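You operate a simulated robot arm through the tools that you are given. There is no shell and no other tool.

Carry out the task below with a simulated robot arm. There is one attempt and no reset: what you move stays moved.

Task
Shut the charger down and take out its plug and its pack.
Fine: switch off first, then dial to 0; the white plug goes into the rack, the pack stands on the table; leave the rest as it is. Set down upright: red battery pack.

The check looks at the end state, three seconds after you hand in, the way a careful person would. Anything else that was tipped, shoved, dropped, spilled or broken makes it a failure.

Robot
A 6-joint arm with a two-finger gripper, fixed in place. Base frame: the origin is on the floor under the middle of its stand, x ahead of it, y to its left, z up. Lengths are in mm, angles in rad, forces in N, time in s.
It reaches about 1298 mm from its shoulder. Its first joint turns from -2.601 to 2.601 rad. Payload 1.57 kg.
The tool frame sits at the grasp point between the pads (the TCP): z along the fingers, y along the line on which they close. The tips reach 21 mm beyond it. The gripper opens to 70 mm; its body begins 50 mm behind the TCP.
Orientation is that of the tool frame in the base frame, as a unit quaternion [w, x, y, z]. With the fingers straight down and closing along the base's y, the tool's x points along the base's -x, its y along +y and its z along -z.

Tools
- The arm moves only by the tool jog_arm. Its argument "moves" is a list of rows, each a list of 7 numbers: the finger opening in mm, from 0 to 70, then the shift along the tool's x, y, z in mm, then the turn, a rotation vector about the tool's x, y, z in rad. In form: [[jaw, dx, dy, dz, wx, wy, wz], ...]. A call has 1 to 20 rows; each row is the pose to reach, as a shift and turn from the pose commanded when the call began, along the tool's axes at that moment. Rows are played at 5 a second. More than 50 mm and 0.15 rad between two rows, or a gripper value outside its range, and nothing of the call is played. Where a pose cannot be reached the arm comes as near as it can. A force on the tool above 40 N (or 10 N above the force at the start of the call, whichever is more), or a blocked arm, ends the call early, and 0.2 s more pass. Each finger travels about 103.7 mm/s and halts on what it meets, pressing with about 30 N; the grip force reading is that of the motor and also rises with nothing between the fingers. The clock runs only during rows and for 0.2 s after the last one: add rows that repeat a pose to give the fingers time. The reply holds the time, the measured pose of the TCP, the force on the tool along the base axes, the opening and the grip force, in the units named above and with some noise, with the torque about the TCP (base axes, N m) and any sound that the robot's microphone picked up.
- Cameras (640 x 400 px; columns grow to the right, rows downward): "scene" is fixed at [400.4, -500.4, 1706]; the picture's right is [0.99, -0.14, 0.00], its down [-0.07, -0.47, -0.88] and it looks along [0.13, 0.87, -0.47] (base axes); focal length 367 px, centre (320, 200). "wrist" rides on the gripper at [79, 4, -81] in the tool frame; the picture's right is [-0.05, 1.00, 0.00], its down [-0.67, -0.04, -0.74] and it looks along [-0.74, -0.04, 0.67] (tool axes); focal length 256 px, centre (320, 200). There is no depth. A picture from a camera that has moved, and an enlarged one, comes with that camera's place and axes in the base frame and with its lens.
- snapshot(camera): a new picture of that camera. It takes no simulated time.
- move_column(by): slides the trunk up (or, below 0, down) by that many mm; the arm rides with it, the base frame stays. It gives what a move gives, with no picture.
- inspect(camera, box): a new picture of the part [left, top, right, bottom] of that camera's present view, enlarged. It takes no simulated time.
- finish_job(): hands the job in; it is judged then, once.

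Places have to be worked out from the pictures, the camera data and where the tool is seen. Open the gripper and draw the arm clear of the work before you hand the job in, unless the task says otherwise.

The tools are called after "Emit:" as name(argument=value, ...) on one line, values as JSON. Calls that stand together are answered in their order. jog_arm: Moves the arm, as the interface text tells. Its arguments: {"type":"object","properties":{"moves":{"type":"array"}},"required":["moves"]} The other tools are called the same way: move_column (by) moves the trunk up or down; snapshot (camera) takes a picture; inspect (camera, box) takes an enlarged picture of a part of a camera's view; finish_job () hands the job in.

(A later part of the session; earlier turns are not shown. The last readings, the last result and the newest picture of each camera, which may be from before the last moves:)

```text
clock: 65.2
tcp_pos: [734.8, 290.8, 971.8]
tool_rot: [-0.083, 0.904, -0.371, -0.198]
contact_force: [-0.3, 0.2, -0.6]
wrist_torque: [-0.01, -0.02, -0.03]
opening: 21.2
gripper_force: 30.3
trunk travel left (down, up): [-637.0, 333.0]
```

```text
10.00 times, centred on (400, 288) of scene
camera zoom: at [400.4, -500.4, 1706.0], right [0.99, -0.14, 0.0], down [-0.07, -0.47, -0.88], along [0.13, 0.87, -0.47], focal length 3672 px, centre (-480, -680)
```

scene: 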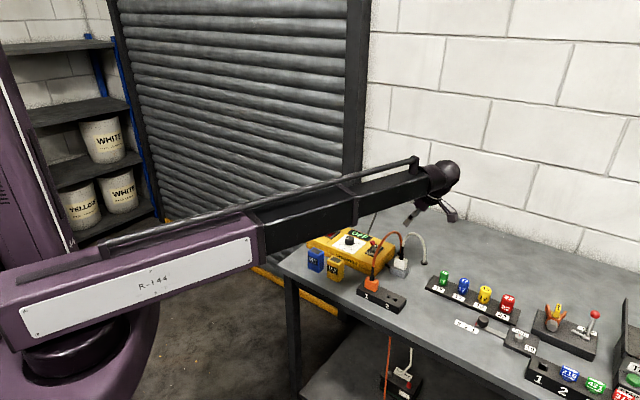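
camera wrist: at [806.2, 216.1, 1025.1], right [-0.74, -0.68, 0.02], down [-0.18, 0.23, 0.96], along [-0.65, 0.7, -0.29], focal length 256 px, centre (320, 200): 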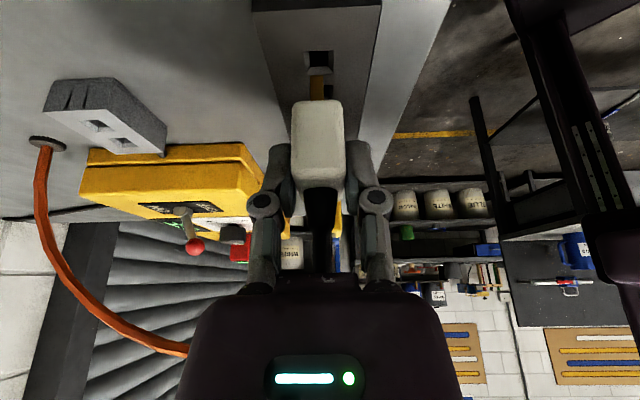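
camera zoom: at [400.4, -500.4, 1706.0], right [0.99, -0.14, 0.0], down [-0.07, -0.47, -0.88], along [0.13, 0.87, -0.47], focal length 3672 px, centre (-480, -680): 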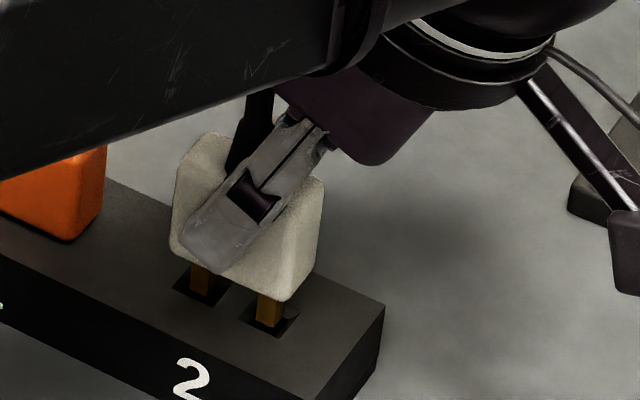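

The prongs are entering the holes, slightly to one side by under 1 mm. I'll shift 0.7 mm to centre and lower 6 mm, watching the force.

Emit:
jog_arm(moves=[[10, 0, 0.7, 0, 0, 0, 0], [10, 0, 0.7, 0, 0, 0, 0]])

Emit:
move_column(by=-6)

Emit:
inspect(camera="wrist", box=[256, 40, 384, 130])

Emit:
inspect(camera="scene", box=[368, 268, 432, 308])

```text
clock: 65.8
tcp_pos: [734.2, 290.3, 972.1]
tool_rot: [-0.082, 0.903, -0.371, -0.199]
contact_force: [-0.4, -0.1, 0.4]
wrist_torque: [0.0, -0.03, -0.02]
opening: 20.8
gripper_force: 29.9
trunk travel left (down, up): [-637.0, 333.0]
```

```text
clock: 66.4
tcp_pos: [734.8, 291.8, 965.9]
tool_rot: [-0.082, 0.904, -0.371, -0.198]
contact_force: [0.3, -0.8, 0.0]
wrist_torque: [0.0, 0.0, -0.01]
opening: 21.1
gripper_force: 30.2
trunk travel left (down, up): [-631.0, 339.0]
```

```text
4.44 times, centred on (320, 85) of wrist
camera zoom: at [806.1, 215.4, 1007.1], right [-0.74, -0.68, 0.02], down [-0.18, 0.23, 0.96], along [-0.65, 0.7, -0.29], focal length 1138 px, centre (320, 711)
```

zoom: 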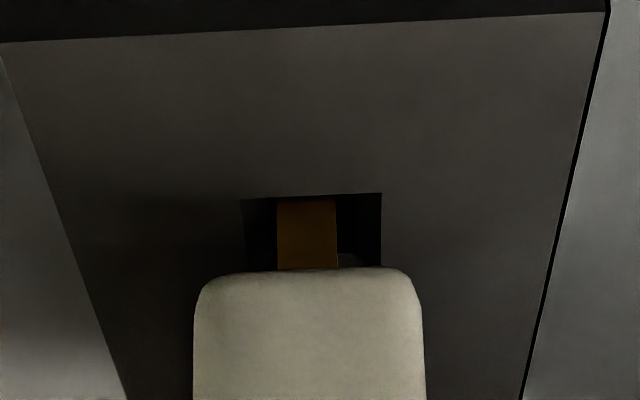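

```text
10.00 times, centred on (400, 288) of scene
camera zoom: at [400.4, -500.4, 1706.0], right [0.99, -0.14, 0.0], down [-0.07, -0.47, -0.88], along [0.13, 0.87, -0.47], focal length 3672 px, centre (-480, -680)
```

zoom: 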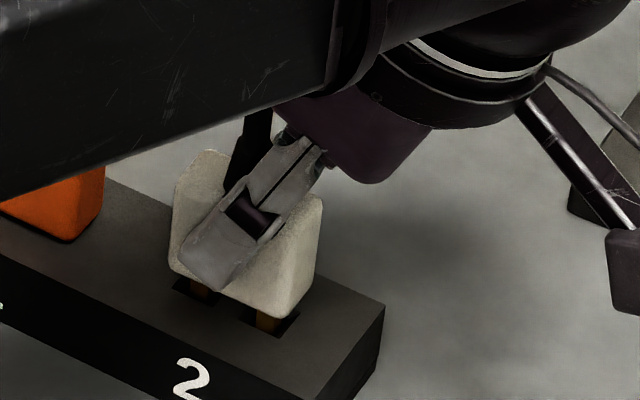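

The prongs are in with no force. I'll lower 5 mm and then in 1 mm steps until it seats.

Emit:
move_column(by=-5)

Emit:
move_column(by=-1)

Emit:
inspect(camera="scene", box=[368, 268, 432, 308])

Emit:
inspect(camera="wrist", box=[256, 40, 384, 130])

```text
clock: 66.9
tcp_pos: [734.6, 291.8, 961.0]
tool_rot: [-0.081, 0.904, -0.371, -0.199]
contact_force: [-1.0, 0.3, -1.1]
wrist_torque: [0.03, 0.0, 0.02]
opening: 20.9
gripper_force: 29.9
trunk travel left (down, up): [-626.0, 344.0]
```

```text
clock: 67.4
tcp_pos: [734.2, 290.9, 961.0]
tool_rot: [-0.082, 0.904, -0.371, -0.197]
contact_force: [-0.4, -0.5, -0.2]
wrist_torque: [0.02, 0.0, 0.03]
opening: 21.1
gripper_force: 30.5
trunk travel left (down, up): [-625.0, 345.0]
```

```text
10.00 times, centred on (400, 288) of scene
camera zoom: at [400.4, -500.4, 1706.0], right [0.99, -0.14, 0.0], down [-0.07, -0.47, -0.88], along [0.13, 0.87, -0.47], focal length 3672 px, centre (-480, -680)
```

zoom: 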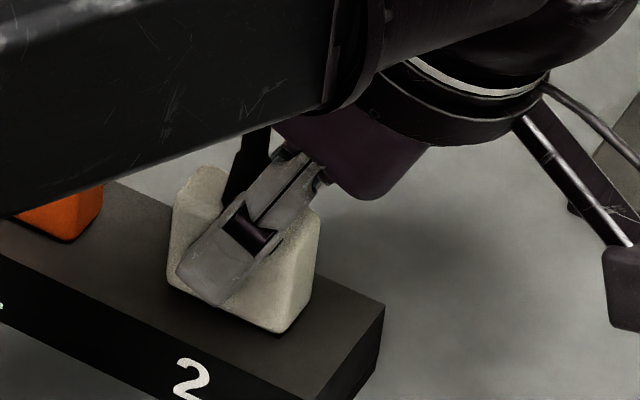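

```text
4.44 times, centred on (320, 85) of wrist
camera zoom: at [806.2, 215.4, 1001.1], right [-0.74, -0.68, 0.02], down [-0.18, 0.23, 0.96], along [-0.65, 0.7, -0.29], focal length 1138 px, centre (320, 711)
```

zoom: 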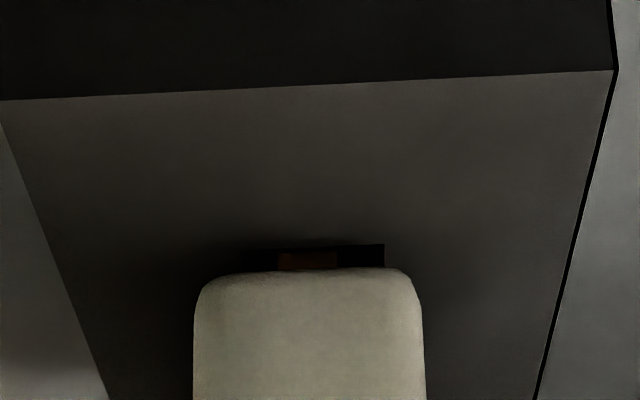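

It is almost seated with a millimetre or two of gap. I'll continue in 1 mm steps and read the force each time.

Emit:
move_column(by=-1)

Emit:
move_column(by=-1)

Emit:
inspect(camera="scene", box=[368, 268, 432, 308])

Emit:
inspect(camera="wrist", box=[256, 40, 384, 130])

```text
clock: 67.9
tcp_pos: [735.1, 291.2, 958.6]
tool_rot: [-0.082, 0.904, -0.37, -0.198]
contact_force: [-0.2, 0.0, -0.8]
wrist_torque: [0.02, -0.02, 0.0]
opening: 21.1
gripper_force: 29.7
trunk travel left (down, up): [-624.0, 346.0]
```

```text
clock: 68.4
tcp_pos: [733.6, 291.2, 958.7]
tool_rot: [-0.083, 0.904, -0.371, -0.198]
contact_force: [1.1, 0.3, 1.6]
wrist_torque: [-0.02, -0.01, 0.02]
opening: 21.3
gripper_force: 30.2
trunk travel left (down, up): [-623.0, 347.0]
```

```text
10.00 times, centred on (400, 288) of scene
camera zoom: at [400.4, -500.4, 1706.0], right [0.99, -0.14, 0.0], down [-0.07, -0.47, -0.88], along [0.13, 0.87, -0.47], focal length 3672 px, centre (-480, -680)
```

zoom: 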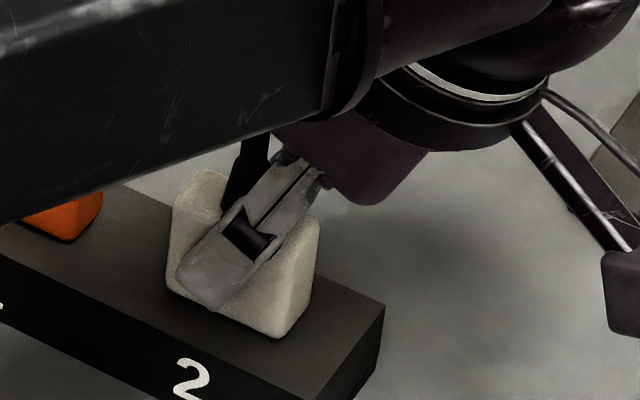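

```text
4.44 times, centred on (320, 85) of wrist
camera zoom: at [806.1, 215.4, 999.3], right [-0.74, -0.68, 0.02], down [-0.18, 0.23, 0.96], along [-0.65, 0.7, -0.29], focal length 1138 px, centre (320, 711)
```

zoom: 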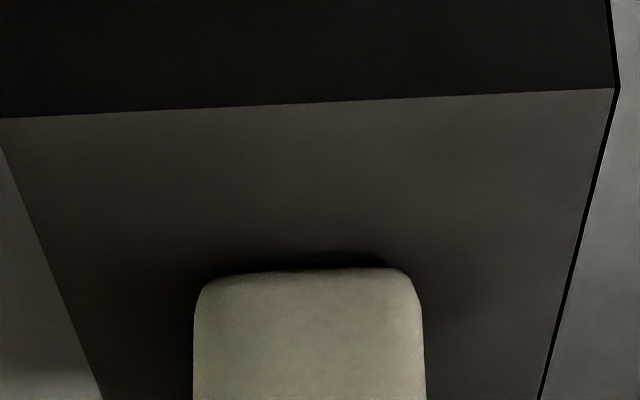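

A slight upward force appears, so it is just seating. One more millimetre to press it home.

Emit:
move_column(by=-1)

Emit:
inspect(camera="wrist", box=[256, 40, 384, 130])

```text
clock: 68.9
tcp_pos: [735.6, 292.5, 958.0]
tool_rot: [-0.085, 0.903, -0.371, -0.198]
contact_force: [6.1, 1.8, 19.6]
wrist_torque: [-0.02, -0.1, -0.01]
opening: 21.1
gripper_force: 30.0
trunk travel left (down, up): [-622.0, 348.0]
```

```text
4.44 times, centred on (320, 85) of wrist
camera zoom: at [805.9, 215.3, 999.1], right [-0.74, -0.68, 0.02], down [-0.19, 0.23, 0.96], along [-0.65, 0.7, -0.29], focal length 1138 px, centre (320, 711)
```

zoom: 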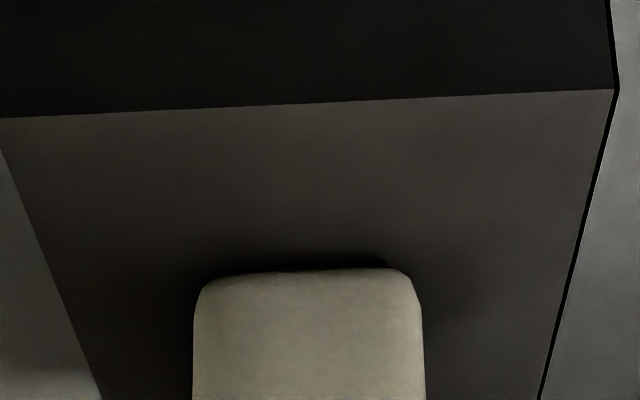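

20 N upward: the plug is seated on the rack. I'll open the fingers and check it stays.

Emit:
jog_arm(moves=[[30, 0, 0, 0, 0, 0, 0], [50, 0, 0, 0, 0, 0, 0], [56, 0, 0, 0, 0, 0, 0], [56, 0, 0, 0, 0, 0, 0]])

Emit:
snapshot(camera="wrist")

Emit:
inspect(camera="scene", box=[340, 220, 480, 320])

```text
clock: 69.9
tcp_pos: [734.2, 290.4, 956.0]
tool_rot: [-0.083, 0.903, -0.371, -0.198]
contact_force: [0.3, -0.4, -0.1]
wrist_torque: [0.03, 0.01, 0.0]
opening: 56.0
gripper_force: 0.1
trunk travel left (down, up): [-622.0, 348.0]
```

```text
taken
camera wrist: at [806.1, 215.4, 998.1], right [-0.74, -0.68, 0.02], down [-0.18, 0.23, 0.96], along [-0.65, 0.7, -0.29], focal length 256 px, centre (320, 200)
```

wrist: 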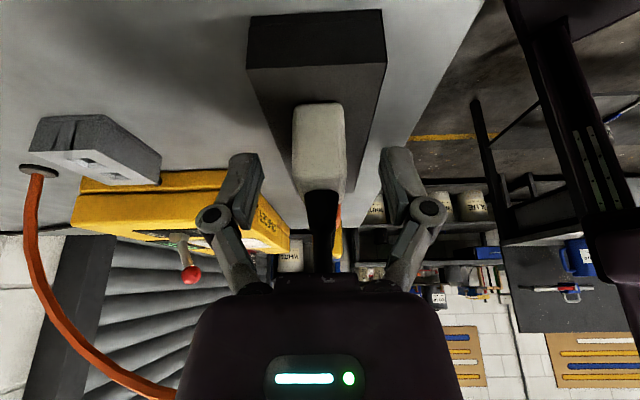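

```text
4.00 times, centred on (410, 270) of scene
camera zoom: at [400.4, -500.4, 1706.0], right [0.99, -0.14, 0.0], down [-0.07, -0.47, -0.88], along [0.13, 0.87, -0.47], focal length 1469 px, centre (-40, -80)
```

zoom: 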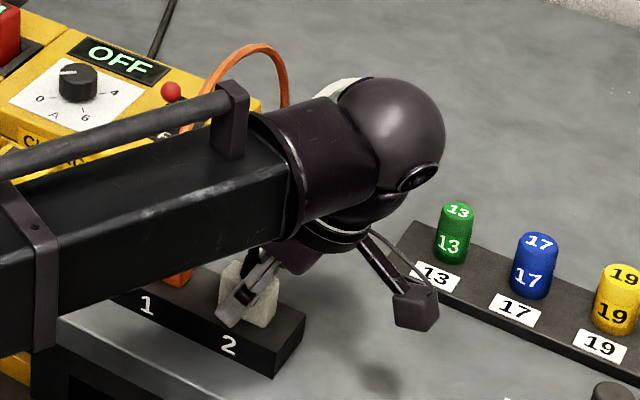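

The plug stays seated upright. I'll retreat back along the finger axis: out, then up, in stair steps.

Emit:
jog_arm(moves=[[56, 6.8, 0, -3.1, 0, 0, 0], [56, 13.6, 0, -6.3, 0, 0, 0], [56, 13.6, 0, -6.3, 0, 0, 0]])

Emit:
move_column(by=33)

Emit:
jog_arm(moves=[[56, 13.6, 0, -6.3, 0, 0, 0], [56, 13.6, 0, -6.3, 0, 0, 0]])

Emit:
move_column(by=33)

Emit:
snapshot(camera="wrist")

Emit:
inspect(camera="scene", box=[340, 190, 480, 310])

```text
clock: 70.7
tcp_pos: [746.5, 280.6, 957.8]
tool_rot: [-0.082, 0.904, -0.371, -0.197]
contact_force: [-0.2, -0.2, 0.2]
wrist_torque: [0.03, 0.03, 0.0]
opening: 56.1
gripper_force: 0.0
trunk travel left (down, up): [-622.0, 348.0]
```

```text
clock: 71.5
tcp_pos: [745.6, 280.3, 991.0]
tool_rot: [-0.082, 0.903, -0.371, -0.199]
contact_force: [0.3, -0.1, -0.6]
wrist_torque: [0.0, -0.01, -0.04]
opening: 55.9
gripper_force: 0.2
trunk travel left (down, up): [-655.0, 315.0]
```

```text
clock: 72.1
tcp_pos: [755.6, 270.0, 989.6]
tool_rot: [-0.083, 0.903, -0.371, -0.199]
contact_force: [0.7, -0.2, 0.2]
wrist_torque: [-0.03, 0.03, 0.0]
opening: 55.9
gripper_force: 0.2
trunk travel left (down, up): [-655.0, 315.0]
```

```text
clock: 72.9
tcp_pos: [756.4, 269.8, 1024.3]
tool_rot: [-0.082, 0.903, -0.371, -0.199]
contact_force: [-0.3, -0.3, -0.2]
wrist_torque: [0.02, 0.02, -0.02]
opening: 56.1
gripper_force: 0.0
trunk travel left (down, up): [-688.0, 282.0]
```

```text
taken
camera wrist: at [828.1, 194.1, 1064.1], right [-0.74, -0.68, 0.02], down [-0.18, 0.23, 0.96], along [-0.65, 0.7, -0.29], focal length 256 px, centre (320, 200)
```

wrist: 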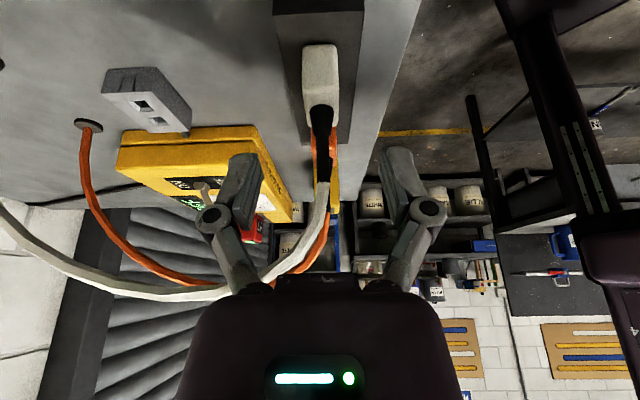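

```text
3.33 times, centred on (410, 250) of scene
camera zoom: at [400.4, -500.4, 1706.0], right [0.99, -0.14, 0.0], down [-0.07, -0.47, -0.88], along [0.13, 0.87, -0.47], focal length 1224 px, centre (20, 33)
```

zoom: 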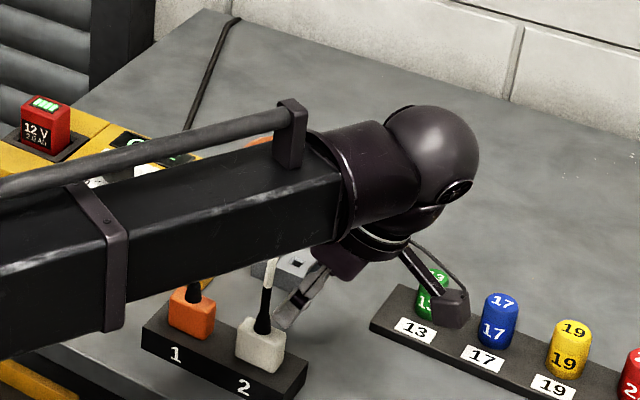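

The white plug stands in slot 2 next to the orange one, and nothing was disturbed. I'll finish the retreat and go up above all cords.

Emit:
jog_arm(moves=[[56, 13.6, 0, -6.3, 0, 0, 0], [56, 13.6, 0, -6.3, 0, 0, 0]])

Emit:
move_column(by=35)

Emit:
jog_arm(moves=[[56, 14, 0, -6.5, 0, 0, 0], [56, 14, 0, -6.5, 0, 0, 0]])

Emit:
move_column(by=120)

Emit:
snapshot(camera="wrist")

Emit:
snapshot(camera="scene")

```text
clock: 73.5
tcp_pos: [767.7, 259.7, 1023.9]
tool_rot: [-0.082, 0.904, -0.37, -0.198]
contact_force: [-0.3, 1.1, 0.0]
wrist_torque: [0.02, 0.01, 0.0]
opening: 56.0
gripper_force: 0.0
trunk travel left (down, up): [-688.0, 282.0]
```

```text
clock: 74.3
tcp_pos: [767.5, 259.8, 1058.7]
tool_rot: [-0.082, 0.903, -0.371, -0.198]
contact_force: [0.1, 0.8, -0.7]
wrist_torque: [0.0, 0.0, 0.01]
opening: 56.0
gripper_force: 0.0
trunk travel left (down, up): [-723.0, 247.0]
```

```text
clock: 74.9
tcp_pos: [778.9, 251.1, 1059.3]
tool_rot: [-0.083, 0.903, -0.371, -0.198]
contact_force: [-0.2, -0.1, -0.7]
wrist_torque: [0.03, -0.02, 0.02]
opening: 56.1
gripper_force: 0.1
trunk travel left (down, up): [-723.0, 247.0]
```

```text
clock: 76.4
tcp_pos: [777.7, 249.7, 1177.7]
tool_rot: [-0.082, 0.904, -0.37, -0.198]
contact_force: [-0.1, -0.8, -0.3]
wrist_torque: [0.0, 0.01, 0.0]
opening: 55.9
gripper_force: 0.1
trunk travel left (down, up): [-843.0, 127.0]
```

```text
taken
camera wrist: at [850.0, 174.5, 1219.0], right [-0.74, -0.68, 0.02], down [-0.18, 0.23, 0.96], along [-0.65, 0.7, -0.29], focal length 256 px, centre (320, 200)
```

wrist: 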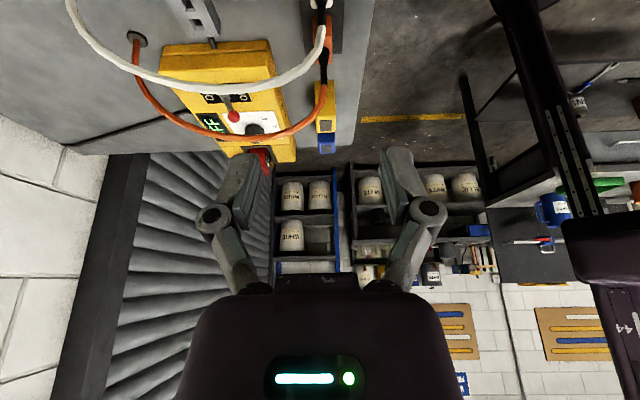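

```text
taken
```

scene: 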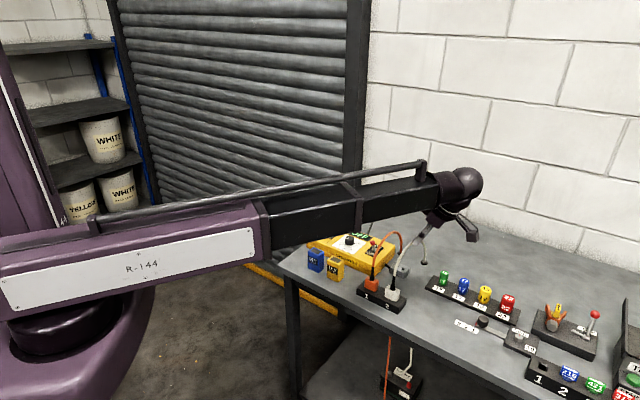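

Everything on the table looks in order: white plug in slot 2, both cords intact. I'll straighten the tool to vertical and then travel high over to the red pack.

Emit:
jog_arm(moves=[[60, 2, 0, 4, 0, 0.12, 0], [60, 4, 0, 8, 0, 0.24, 0], [60, 6, 0, 12, 0, 0.36, 0], [60, 7.1, 0, 15.4, 0, 0.436, 0], [60, 7.1, 0, 15.4, 0, 0.436, 0]])

```text
clock: 77.6
tcp_pos: [779.5, 251.1, 1161.5]
tool_rot: [0.0, 0.925, -0.38, 0.003]
contact_force: [0.0, 0.0, -0.3]
wrist_torque: [-0.01, -0.03, 0.01]
opening: 60.0
gripper_force: 0.0
out of reach, approached as far as the arm can: row 1, 2
trunk travel left (down, up): [-843.0, 127.0]
```

The tool is vertical again. Now the high traverse to above the red pack.

Emit:
jog_arm(moves=[[60, -41.2, -15.9, 0, 0, 0, 0], [60, -82.4, -31.8, 0, 0, 0, 0], [60, -123.6, -47.8, 0, 0, 0, 0], [60, -164.8, -63.7, 0, 0, 0, 0], [60, -206, -79.6, 0, 0, 0, 0], [60, -247.2, -95.5, 0, 0, 0, 0], [60, -288.4, -111.4, 0, 0, 0, 0], [60, -329.6, -127.4, 0, 0, 0, 0], [60, -370.8, -143.3, 0, 0, 0, 0], [60, -412, -159.2, 0, 0, 0, 0], [60, -412, -159.2, 0, 0, 0, 0]])

Emit:
snapshot(camera="wrist")

Emit:
snapshot(camera="scene")

```text
clock: 80.0
tcp_pos: [596.4, 651.7, 1161.5]
tool_rot: [-0.001, 0.925, -0.38, 0.001]
contact_force: [0.6, 0.1, 0.3]
wrist_torque: [-0.01, -0.03, 0.05]
opening: 59.7
gripper_force: 0.1
out of reach, approached as far as the arm can: row 10
trunk travel left (down, up): [-843.0, 127.0]
```

```text
taken
camera wrist: at [648.9, 594.7, 1243.1], right [-0.74, -0.67, 0.0], down [-0.45, 0.49, 0.74], along [-0.5, 0.55, -0.67], focal length 256 px, centre (320, 200)
```

wrist: 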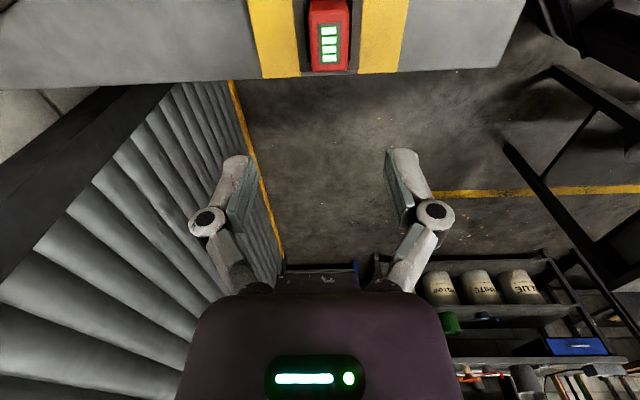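

```text
taken
```

scene: 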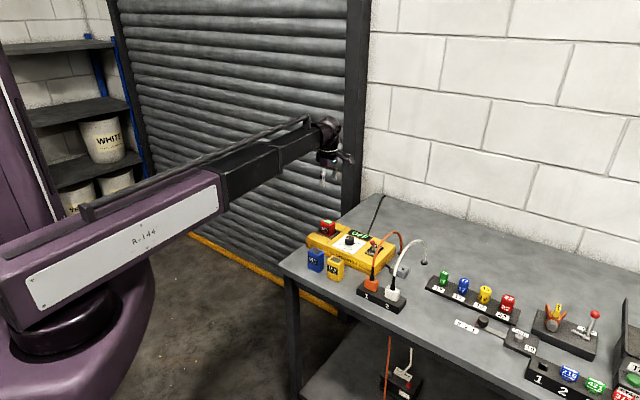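

The gripper is above the pack area. I'll lower to about 70 mm above the pack and measure it closely from there.

Emit:
move_column(by=-110)

Emit:
snapshot(camera="wrist")

Emit:
inspect(camera="wrist", box=[240, 20, 400, 140])

Emit:
inspect(camera="scene", box=[290, 180, 410, 280])

```text
clock: 81.4
tcp_pos: [596.3, 652.7, 1051.3]
tool_rot: [0.0, 0.925, -0.38, 0.002]
contact_force: [0.9, -0.4, 0.3]
wrist_torque: [-0.02, 0.01, 0.04]
opening: 60.0
gripper_force: 0.0
trunk travel left (down, up): [-733.0, 237.0]
```

```text
taken
camera wrist: at [648.8, 594.8, 1133.1], right [-0.74, -0.67, 0.0], down [-0.45, 0.49, 0.74], along [-0.5, 0.55, -0.67], focal length 256 px, centre (320, 200)
```

wrist: 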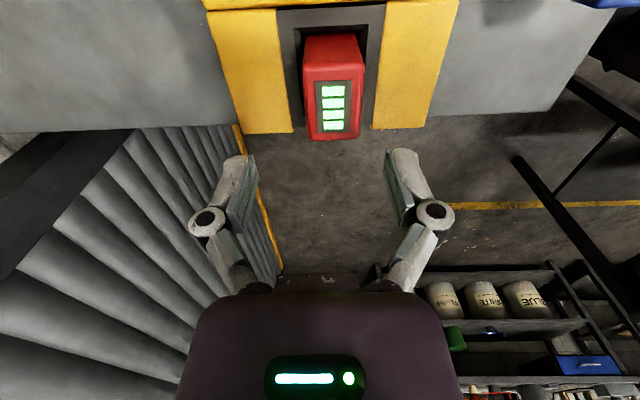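

```text
3.33 times, centred on (320, 80) of wrist
camera zoom: at [648.8, 594.8, 1133.1], right [-0.74, -0.67, 0.0], down [-0.45, 0.49, 0.74], along [-0.5, 0.55, -0.67], focal length 853 px, centre (320, 600)
```

zoom: 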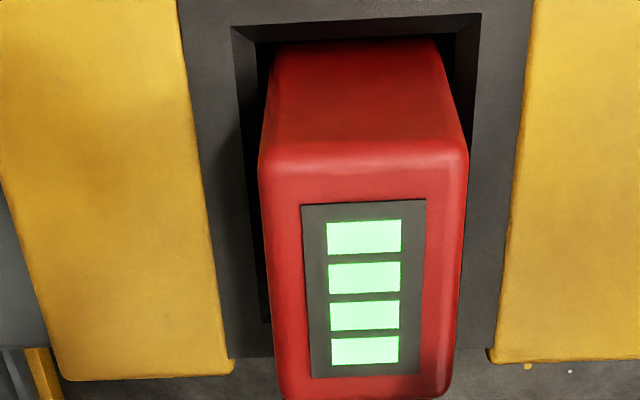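

```text
4.00 times, centred on (350, 230) of scene
camera zoom: at [400.4, -500.4, 1706.0], right [0.99, -0.14, 0.0], down [-0.07, -0.47, -0.88], along [0.13, 0.87, -0.47], focal length 1469 px, centre (200, 80)
```

zoom: 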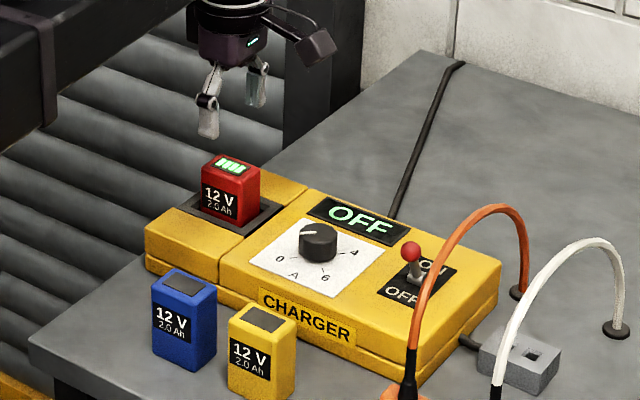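

The pack's top is at z≈984 and its centre is about 8 mm toward the front from my tool centre. I'll shift onto it and recheck.

Emit:
jog_arm(moves=[[60, -0.5, 4, 0, 0, 0, 0], [60, -1, 8.2, 0, 0, 0, 0], [60, -1, 8.2, 0, 0, 0, 0]])

Emit:
move_column(by=-40)

Emit:
snapshot(camera="wrist")

Emit:
inspect(camera="scene", box=[300, 190, 396, 250])

```text
clock: 82.2
tcp_pos: [589.6, 646.3, 1052.7]
tool_rot: [0.0, 0.925, -0.379, 0.003]
contact_force: [-0.5, -0.4, 0.2]
wrist_torque: [0.0, 0.0, 0.03]
opening: 60.0
gripper_force: 0.1
trunk travel left (down, up): [-733.0, 237.0]
```

```text
clock: 83.0
tcp_pos: [588.5, 646.1, 1012.3]
tool_rot: [0.0, 0.925, -0.379, 0.002]
contact_force: [0.4, -0.4, 0.3]
wrist_torque: [0.0, 0.01, -0.01]
opening: 59.9
gripper_force: 0.1
trunk travel left (down, up): [-693.0, 277.0]
```

```text
taken
camera wrist: at [641.9, 588.9, 1093.0], right [-0.74, -0.67, 0.0], down [-0.45, 0.49, 0.74], along [-0.5, 0.55, -0.67], focal length 256 px, centre (320, 200)
```

wrist: 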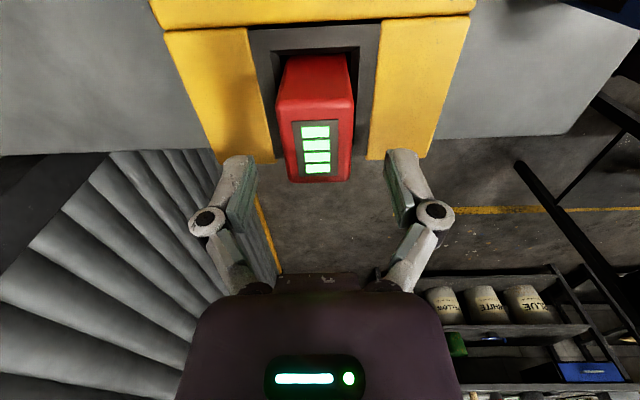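

```text
6.67 times, centred on (348, 220) of scene
camera zoom: at [400.4, -500.4, 1706.0], right [0.99, -0.14, 0.0], down [-0.07, -0.47, -0.88], along [0.13, 0.87, -0.47], focal length 2448 px, centre (133, 67)
```

zoom: 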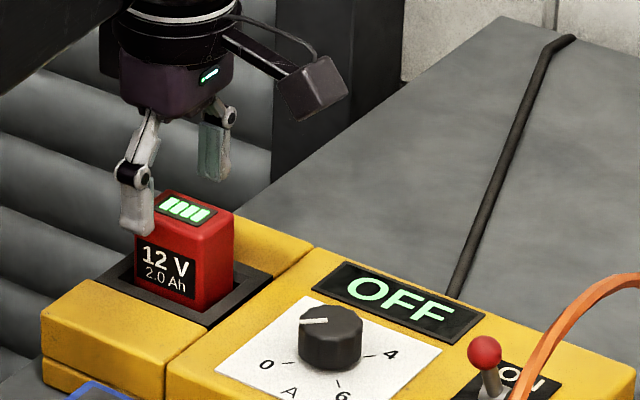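

The pack is centred between the fingers to about 1 mm. I'll make that small correction and lower so the tips sit just above the charger top.

Emit:
jog_arm(moves=[[60, 0, -0.9, 0, 0, 0, 0], [60, 0, -0.9, 0, 0, 0, 0]])

Emit:
move_column(by=-33)

Emit:
snapshot(camera="wrist")

Emit:
inspect(camera="scene", box=[300, 190, 396, 250])

```text
clock: 83.6
tcp_pos: [590.6, 646.5, 1012.1]
tool_rot: [0.0, 0.925, -0.379, 0.001]
contact_force: [0.1, -0.2, 0.0]
wrist_torque: [-0.02, 0.04, 0.0]
opening: 59.9
gripper_force: 0.2
trunk travel left (down, up): [-693.0, 277.0]
```

```text
clock: 84.4
tcp_pos: [589.7, 645.8, 978.4]
tool_rot: [0.001, 0.925, -0.38, 0.002]
contact_force: [0.3, -0.5, 0.0]
wrist_torque: [0.04, -0.01, 0.01]
opening: 59.8
gripper_force: 0.0
trunk travel left (down, up): [-660.0, 310.0]
```

```text
taken
camera wrist: at [642.3, 589.3, 1060.0], right [-0.74, -0.67, 0.0], down [-0.45, 0.49, 0.74], along [-0.5, 0.55, -0.67], focal length 256 px, centre (320, 200)
```

wrist: 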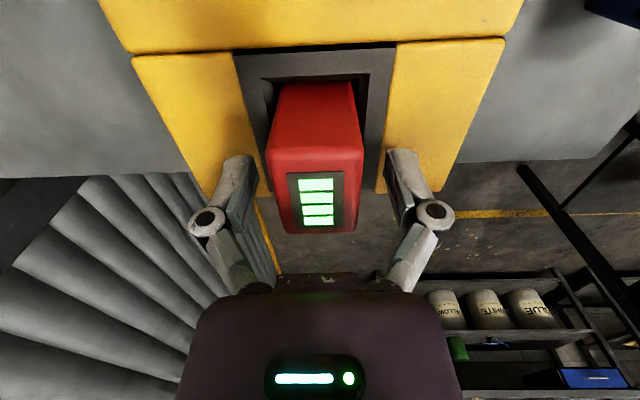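

```text
6.67 times, centred on (348, 220) of scene
camera zoom: at [400.4, -500.4, 1706.0], right [0.99, -0.14, 0.0], down [-0.07, -0.47, -0.88], along [0.13, 0.87, -0.47], focal length 2448 px, centre (133, 67)
```

zoom: 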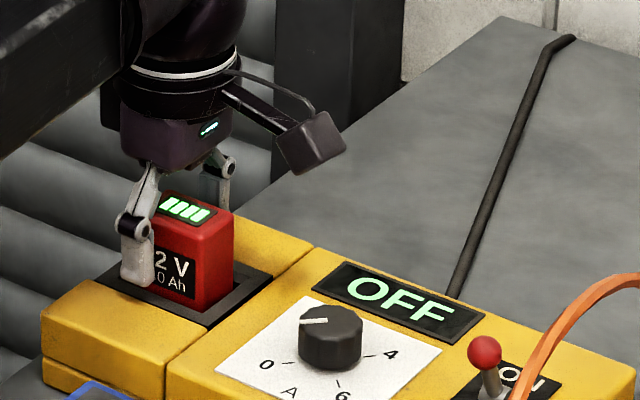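

Fingers straddle the pack with tips just above the charger top. I'll close on it.

Emit:
jog_arm(moves=[[45, 0, 0, 0, 0, 0, 0], [20, 0, 0, 0, 0, 0, 0], [20, 0, 0, 0, 0, 0, 0], [20, 0, 0, 0, 0, 0, 0]])

Emit:
move_column(by=10)

Emit:
snapshot(camera="wrist")

Emit:
inspect(camera="scene", box=[300, 190, 396, 250])

```text
clock: 85.4
tcp_pos: [590.4, 646.1, 978.0]
tool_rot: [0.0, 0.925, -0.38, 0.001]
contact_force: [0.8, 2.2, 3.1]
wrist_torque: [0.11, -0.08, -0.02]
opening: 33.6
gripper_force: 29.9
trunk travel left (down, up): [-660.0, 310.0]
```

```text
clock: 86.0
tcp_pos: [590.1, 647.3, 987.8]
tool_rot: [0.0, 0.925, -0.38, 0.002]
contact_force: [-0.3, -0.1, -2.7]
wrist_torque: [-0.01, 0.07, 0.0]
opening: 33.3
gripper_force: 29.3
trunk travel left (down, up): [-670.0, 300.0]
```

```text
taken
camera wrist: at [642.6, 589.6, 1069.6], right [-0.74, -0.67, 0.0], down [-0.45, 0.49, 0.74], along [-0.5, 0.55, -0.67], focal length 256 px, centre (320, 200)
```

wrist: 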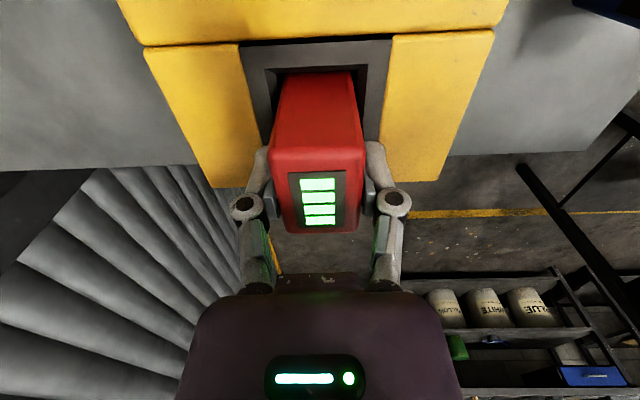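

```text
6.67 times, centred on (348, 220) of scene
camera zoom: at [400.4, -500.4, 1706.0], right [0.99, -0.14, 0.0], down [-0.07, -0.47, -0.88], along [0.13, 0.87, -0.47], focal length 2448 px, centre (133, 67)
```

zoom: 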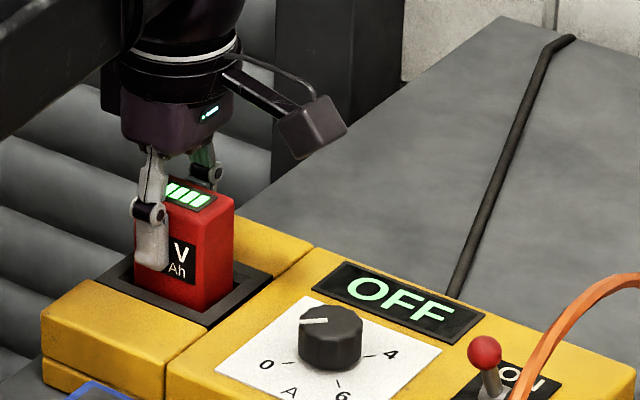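

The pack follows (about 0.28 kg on the fingers) and slides out straight. I'll lift it fully clear.

Emit:
move_column(by=40)

Emit:
move_column(by=40)

Emit:
snapshot(camera="wrist")

Emit:
inspect(camera="scene", box=[290, 150, 410, 250])

```text
clock: 86.8
tcp_pos: [590.8, 646.2, 1027.3]
tool_rot: [0.0, 0.925, -0.379, 0.002]
contact_force: [-0.2, -0.5, -1.6]
wrist_torque: [-0.01, 0.04, 0.0]
opening: 33.7
gripper_force: 30.2
trunk travel left (down, up): [-710.0, 260.0]
```

```text
clock: 87.7
tcp_pos: [589.5, 647.5, 1067.1]
tool_rot: [0.0, 0.926, -0.379, 0.002]
contact_force: [0.7, 0.2, -2.0]
wrist_torque: [-0.02, -0.02, 0.02]
opening: 33.7
gripper_force: 30.1
trunk travel left (down, up): [-750.0, 220.0]
```

```text
taken
camera wrist: at [642.6, 589.7, 1149.7], right [-0.74, -0.67, 0.0], down [-0.45, 0.49, 0.74], along [-0.5, 0.55, -0.67], focal length 256 px, centre (320, 200)
```

wrist: 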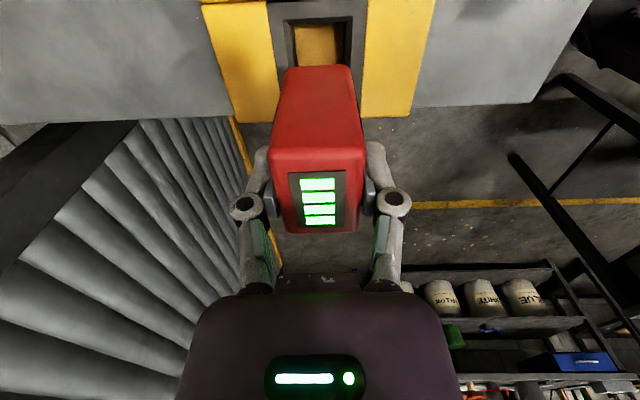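

```text
4.00 times, centred on (350, 200) of scene
camera zoom: at [400.4, -500.4, 1706.0], right [0.99, -0.14, 0.0], down [-0.07, -0.47, -0.88], along [0.13, 0.87, -0.47], focal length 1469 px, centre (200, 200)
```

zoom: 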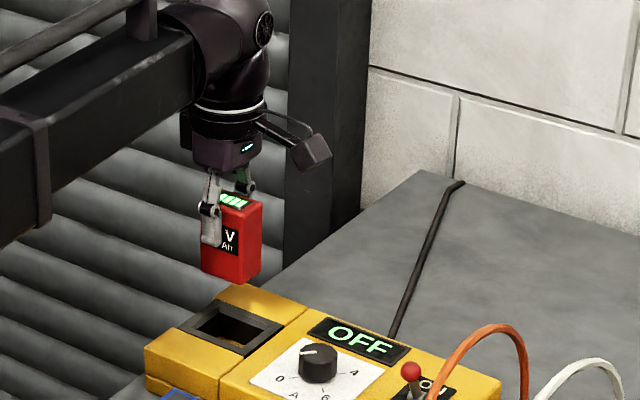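

The pack is out and held upright, about 65 mm tall, with its bottom near z≈1008. I'll carry it over the charger to the free table area behind it, around (820, 628), which is clear of the black cable and the cord holes.

Emit:
jog_arm(moves=[[20, 22, -18.5, 0, 0, 0, 0], [20, 44, -37, 0, 0, 0, 0], [20, 67, -55.5, 0, 0, 0, 0], [20, 89, -74, 0, 0, 0, 0], [20, 111, -92.5, 0, 0, 0, 0], [20, 133, -111, 0, 0, 0, 0], [20, 155, -129.4, 0, 0, 0, 0], [20, 177.3, -147.9, 0, 0, 0, 0], [20, 177.3, -147.9, 0, 0, 0, 0]])

Emit:
snapshot(camera="wrist")

Emit:
snapshot(camera="scene")

Emit:
inspect(camera="scene", box=[320, 170, 460, 290])

```text
clock: 89.7
tcp_pos: [820.8, 628.9, 1068.9]
tool_rot: [0.0, 0.925, -0.38, 0.002]
contact_force: [-1.1, 0.1, -1.7]
wrist_torque: [0.0, 0.02, 0.0]
opening: 33.5
gripper_force: 30.6
trunk travel left (down, up): [-750.0, 220.0]
```

```text
taken
camera wrist: at [872.5, 570.3, 1149.9], right [-0.74, -0.67, 0.0], down [-0.45, 0.49, 0.74], along [-0.5, 0.55, -0.67], focal length 256 px, centre (320, 200)
```

wrist: 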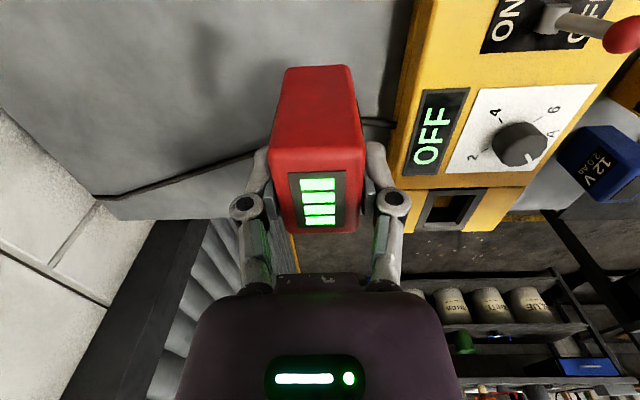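

```text
taken
```

scene: 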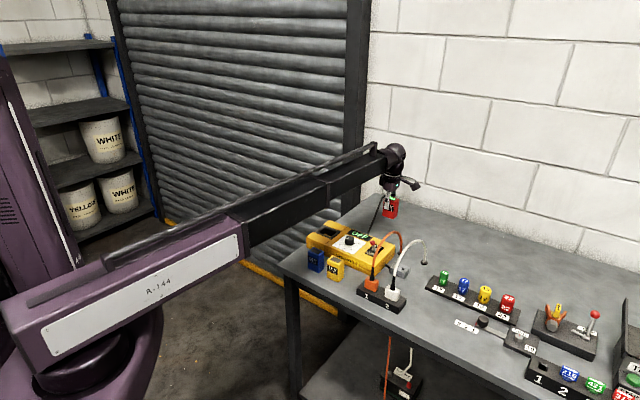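

```text
3.33 times, centred on (390, 230) of scene
camera zoom: at [400.4, -500.4, 1706.0], right [0.99, -0.14, 0.0], down [-0.07, -0.47, -0.88], along [0.13, 0.87, -0.47], focal length 1224 px, centre (87, 100)
```

zoom: 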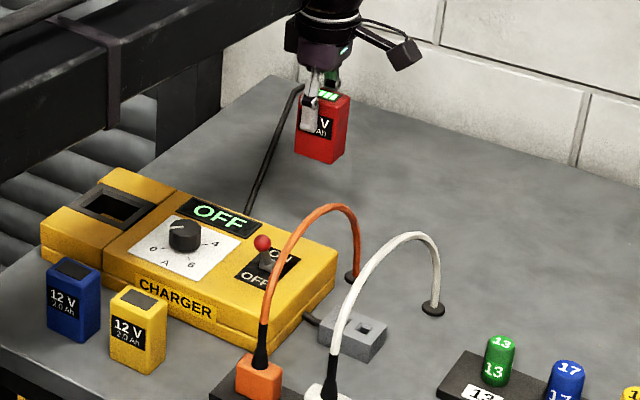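

The pack hangs above clear table, about 70 mm from both the charger's back edge and the black cable. I'll lower it most of the way.

Emit:
move_column(by=-80)

Emit:
snapshot(camera="wrist")

Emit:
inspect(camera="scene", box=[340, 180, 440, 260])

```text
clock: 90.8
tcp_pos: [819.7, 627.6, 988.4]
tool_rot: [-0.001, 0.925, -0.38, 0.002]
contact_force: [-0.7, -0.9, -1.8]
wrist_torque: [0.04, 0.02, -0.01]
opening: 33.8
gripper_force: 30.0
trunk travel left (down, up): [-670.0, 300.0]
```

```text
taken
camera wrist: at [872.5, 570.3, 1069.8], right [-0.74, -0.67, 0.0], down [-0.45, 0.49, 0.74], along [-0.5, 0.55, -0.67], focal length 256 px, centre (320, 200)
```

wrist: 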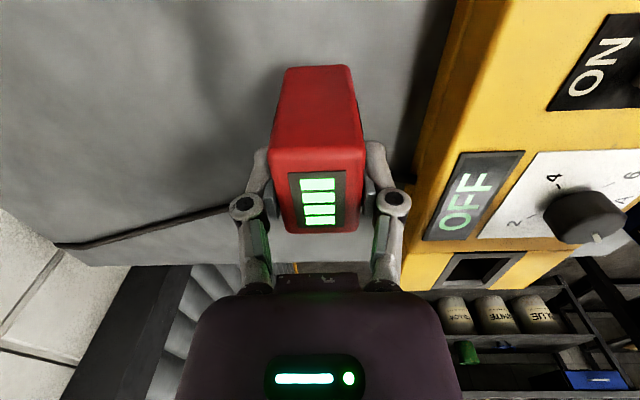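

```text
5.00 times, centred on (390, 220) of scene
camera zoom: at [400.4, -500.4, 1706.0], right [0.99, -0.14, 0.0], down [-0.07, -0.47, -0.88], along [0.13, 0.87, -0.47], focal length 1836 px, centre (-30, 100)
```

zoom: 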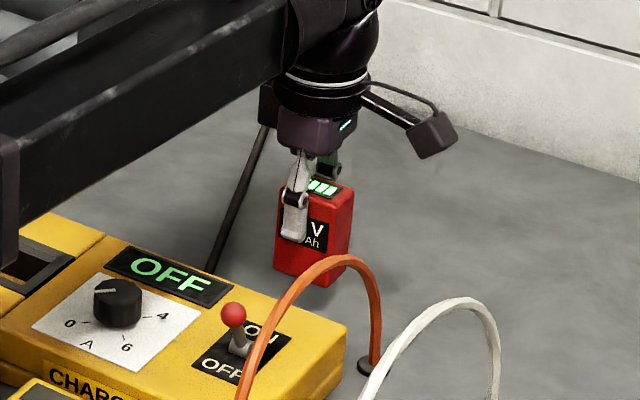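

The pack is about 20 mm above the table with clearance all round. I'll lower 14 mm and then feel for contact in small steps.

Emit:
move_column(by=-14)

Emit:
move_column(by=-3)

Emit:
inspect(camera="scene", box=[364, 210, 428, 250])

```text
clock: 91.5
tcp_pos: [819.9, 627.2, 972.4]
tool_rot: [-0.001, 0.925, -0.38, 0.002]
contact_force: [0.6, 0.1, -1.5]
wrist_torque: [0.03, 0.01, -0.03]
opening: 33.8
gripper_force: 30.2
trunk travel left (down, up): [-656.0, 314.0]
```

```text
clock: 92.0
tcp_pos: [820.3, 628.1, 970.9]
tool_rot: [0.001, 0.925, -0.379, 0.001]
contact_force: [-0.1, 0.0, -2.3]
wrist_torque: [0.02, -0.01, -0.01]
opening: 33.6
gripper_force: 29.3
trunk travel left (down, up): [-653.0, 317.0]
```

```text
10.00 times, centred on (396, 230) of scene
camera zoom: at [400.4, -500.4, 1706.0], right [0.99, -0.14, 0.0], down [-0.07, -0.47, -0.88], along [0.13, 0.87, -0.47], focal length 3672 px, centre (-440, -100)
```

zoom: 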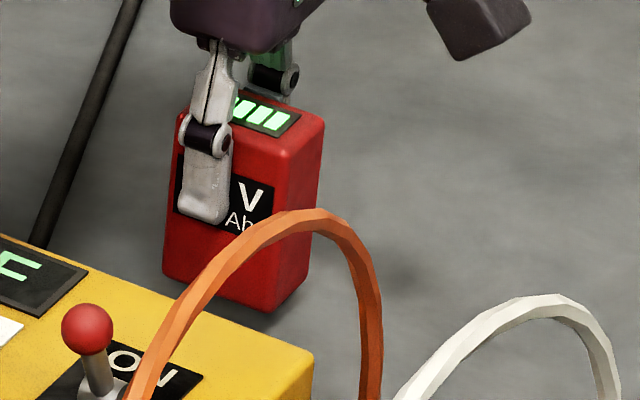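

No contact yet. I'll continue with 2 mm steps, reading the force.

Emit:
move_column(by=-2)

Emit:
move_column(by=-2)

Emit:
inspect(camera="scene", box=[364, 210, 428, 250])

```text
clock: 92.5
tcp_pos: [819.8, 627.6, 969.3]
tool_rot: [0.001, 0.925, -0.38, 0.003]
contact_force: [0.0, -0.3, -2.2]
wrist_torque: [0.01, 0.02, -0.01]
opening: 33.4
gripper_force: 29.7
trunk travel left (down, up): [-651.0, 319.0]
```

```text
clock: 93.0
tcp_pos: [820.0, 628.6, 966.1]
tool_rot: [0.0, 0.925, -0.379, 0.002]
contact_force: [1.0, 0.3, -2.1]
wrist_torque: [0.02, 0.03, 0.02]
opening: 33.5
gripper_force: 30.0
trunk travel left (down, up): [-649.0, 321.0]
```

```text
10.00 times, centred on (396, 230) of scene
camera zoom: at [400.4, -500.4, 1706.0], right [0.99, -0.14, 0.0], down [-0.07, -0.47, -0.88], along [0.13, 0.87, -0.47], focal length 3672 px, centre (-440, -100)
```

zoom: 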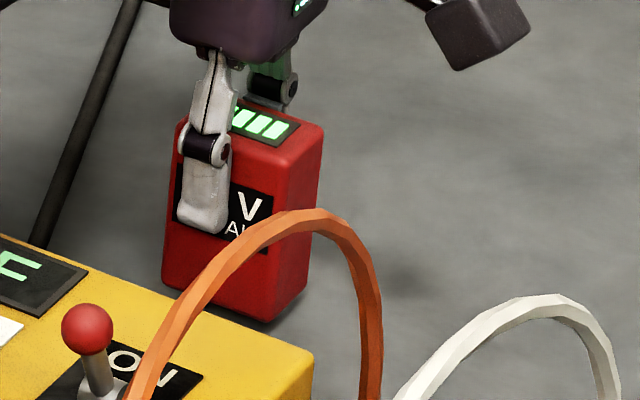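

Still hanging free (−2 N is its weight), with the shadow gap nearly closed. I'll keep stepping down 1.5 mm at a time.

Emit:
move_column(by=-1.5)

Emit:
move_column(by=-1.5)

Emit:
inspect(camera="scene", box=[364, 210, 428, 250])

```text
clock: 93.5
tcp_pos: [820.4, 628.1, 965.1]
tool_rot: [0.001, 0.925, -0.379, 0.002]
contact_force: [0.0, 0.0, -1.9]
wrist_torque: [0.01, 0.01, -0.01]
opening: 33.6
gripper_force: 30.1
trunk travel left (down, up): [-647.0, 323.0]
```

```text
clock: 94.0
tcp_pos: [819.2, 626.9, 962.8]
tool_rot: [0.0, 0.925, -0.38, 0.002]
contact_force: [0.7, -0.5, -2.0]
wrist_torque: [0.01, 0.0, 0.01]
opening: 33.2
gripper_force: 30.0
trunk travel left (down, up): [-646.0, 324.0]
```

```text
10.00 times, centred on (396, 230) of scene
camera zoom: at [400.4, -500.4, 1706.0], right [0.99, -0.14, 0.0], down [-0.07, -0.47, -0.88], along [0.13, 0.87, -0.47], focal length 3672 px, centre (-440, -100)
```

zoom: 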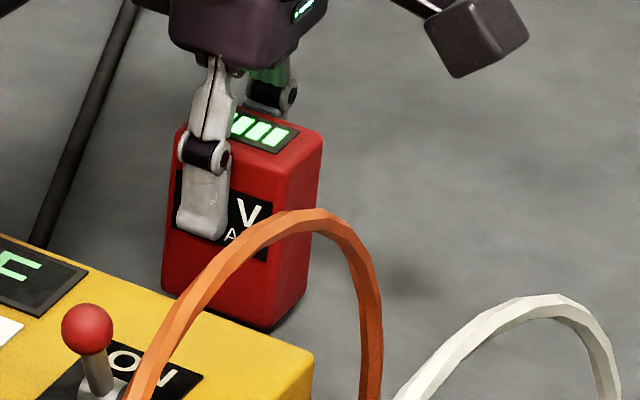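

Still no contact. More 1 mm steps.

Emit:
move_column(by=-1)

Emit:
move_column(by=-1)

Emit:
move_column(by=-1)

Emit:
inspect(camera="scene", box=[364, 210, 428, 250])

```text
clock: 94.5
tcp_pos: [820.7, 627.4, 963.0]
tool_rot: [0.0, 0.925, -0.379, 0.002]
contact_force: [0.5, 0.3, -1.9]
wrist_torque: [0.02, 0.06, 0.0]
opening: 33.6
gripper_force: 30.0
trunk travel left (down, up): [-645.0, 325.0]
```

```text
clock: 95.0
tcp_pos: [820.5, 627.0, 962.6]
tool_rot: [0.0, 0.925, -0.38, 0.001]
contact_force: [-0.4, -0.2, -1.5]
wrist_torque: [0.01, 0.04, -0.04]
opening: 33.6
gripper_force: 30.0
trunk travel left (down, up): [-644.0, 326.0]
```

```text
clock: 95.6
tcp_pos: [820.6, 627.9, 961.6]
tool_rot: [0.0, 0.925, -0.38, 0.002]
contact_force: [0.2, 0.2, -2.0]
wrist_torque: [0.03, 0.0, -0.01]
opening: 33.5
gripper_force: 30.3
trunk travel left (down, up): [-643.0, 327.0]
```

```text
10.00 times, centred on (396, 230) of scene
camera zoom: at [400.4, -500.4, 1706.0], right [0.99, -0.14, 0.0], down [-0.07, -0.47, -0.88], along [0.13, 0.87, -0.47], focal length 3672 px, centre (-440, -100)
```

zoom: 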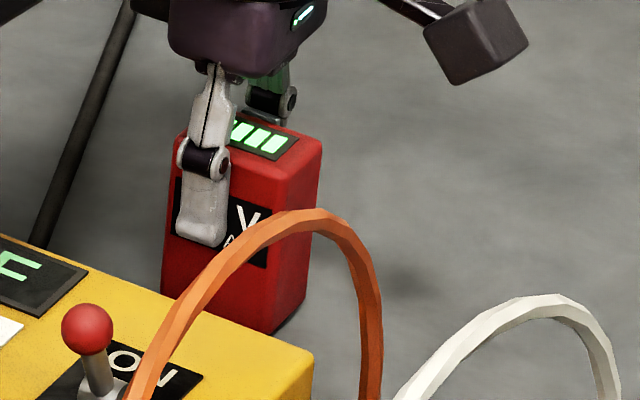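

Not yet touching; the table may be nearer z≈895. I'll keep going in 1 mm steps.

Emit:
move_column(by=-1)

Emit:
move_column(by=-1)

Emit:
move_column(by=-1)

Emit:
inspect(camera="scene", box=[364, 210, 428, 250])

```text
clock: 96.1
tcp_pos: [820.9, 626.7, 959.2]
tool_rot: [0.0, 0.925, -0.38, 0.001]
contact_force: [0.3, 0.4, -2.1]
wrist_torque: [0.03, 0.02, 0.0]
opening: 33.5
gripper_force: 30.1
trunk travel left (down, up): [-642.0, 328.0]
```

```text
clock: 96.6
tcp_pos: [819.0, 627.6, 959.6]
tool_rot: [-0.001, 0.925, -0.379, 0.002]
contact_force: [-0.1, -0.1, -2.6]
wrist_torque: [0.01, 0.04, 0.06]
opening: 33.8
gripper_force: 29.3
trunk travel left (down, up): [-641.0, 329.0]
```

```text
clock: 97.1
tcp_pos: [819.6, 628.4, 958.5]
tool_rot: [-0.001, 0.925, -0.38, 0.002]
contact_force: [1.0, 0.4, 1.8]
wrist_torque: [0.01, -0.05, -0.03]
opening: 33.5
gripper_force: 30.1
trunk travel left (down, up): [-640.0, 330.0]
```

```text
10.00 times, centred on (396, 230) of scene
camera zoom: at [400.4, -500.4, 1706.0], right [0.99, -0.14, 0.0], down [-0.07, -0.47, -0.88], along [0.13, 0.87, -0.47], focal length 3672 px, centre (-440, -100)
```

zoom: 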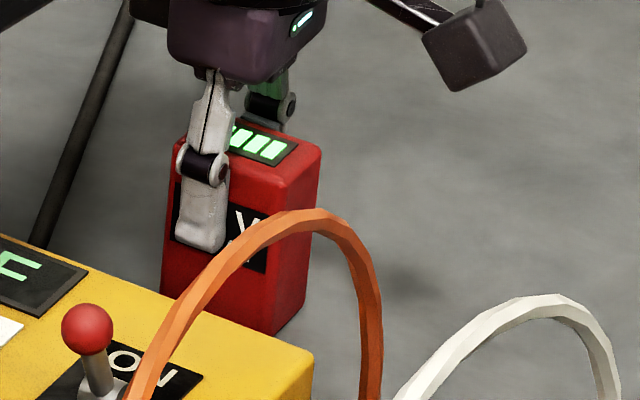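

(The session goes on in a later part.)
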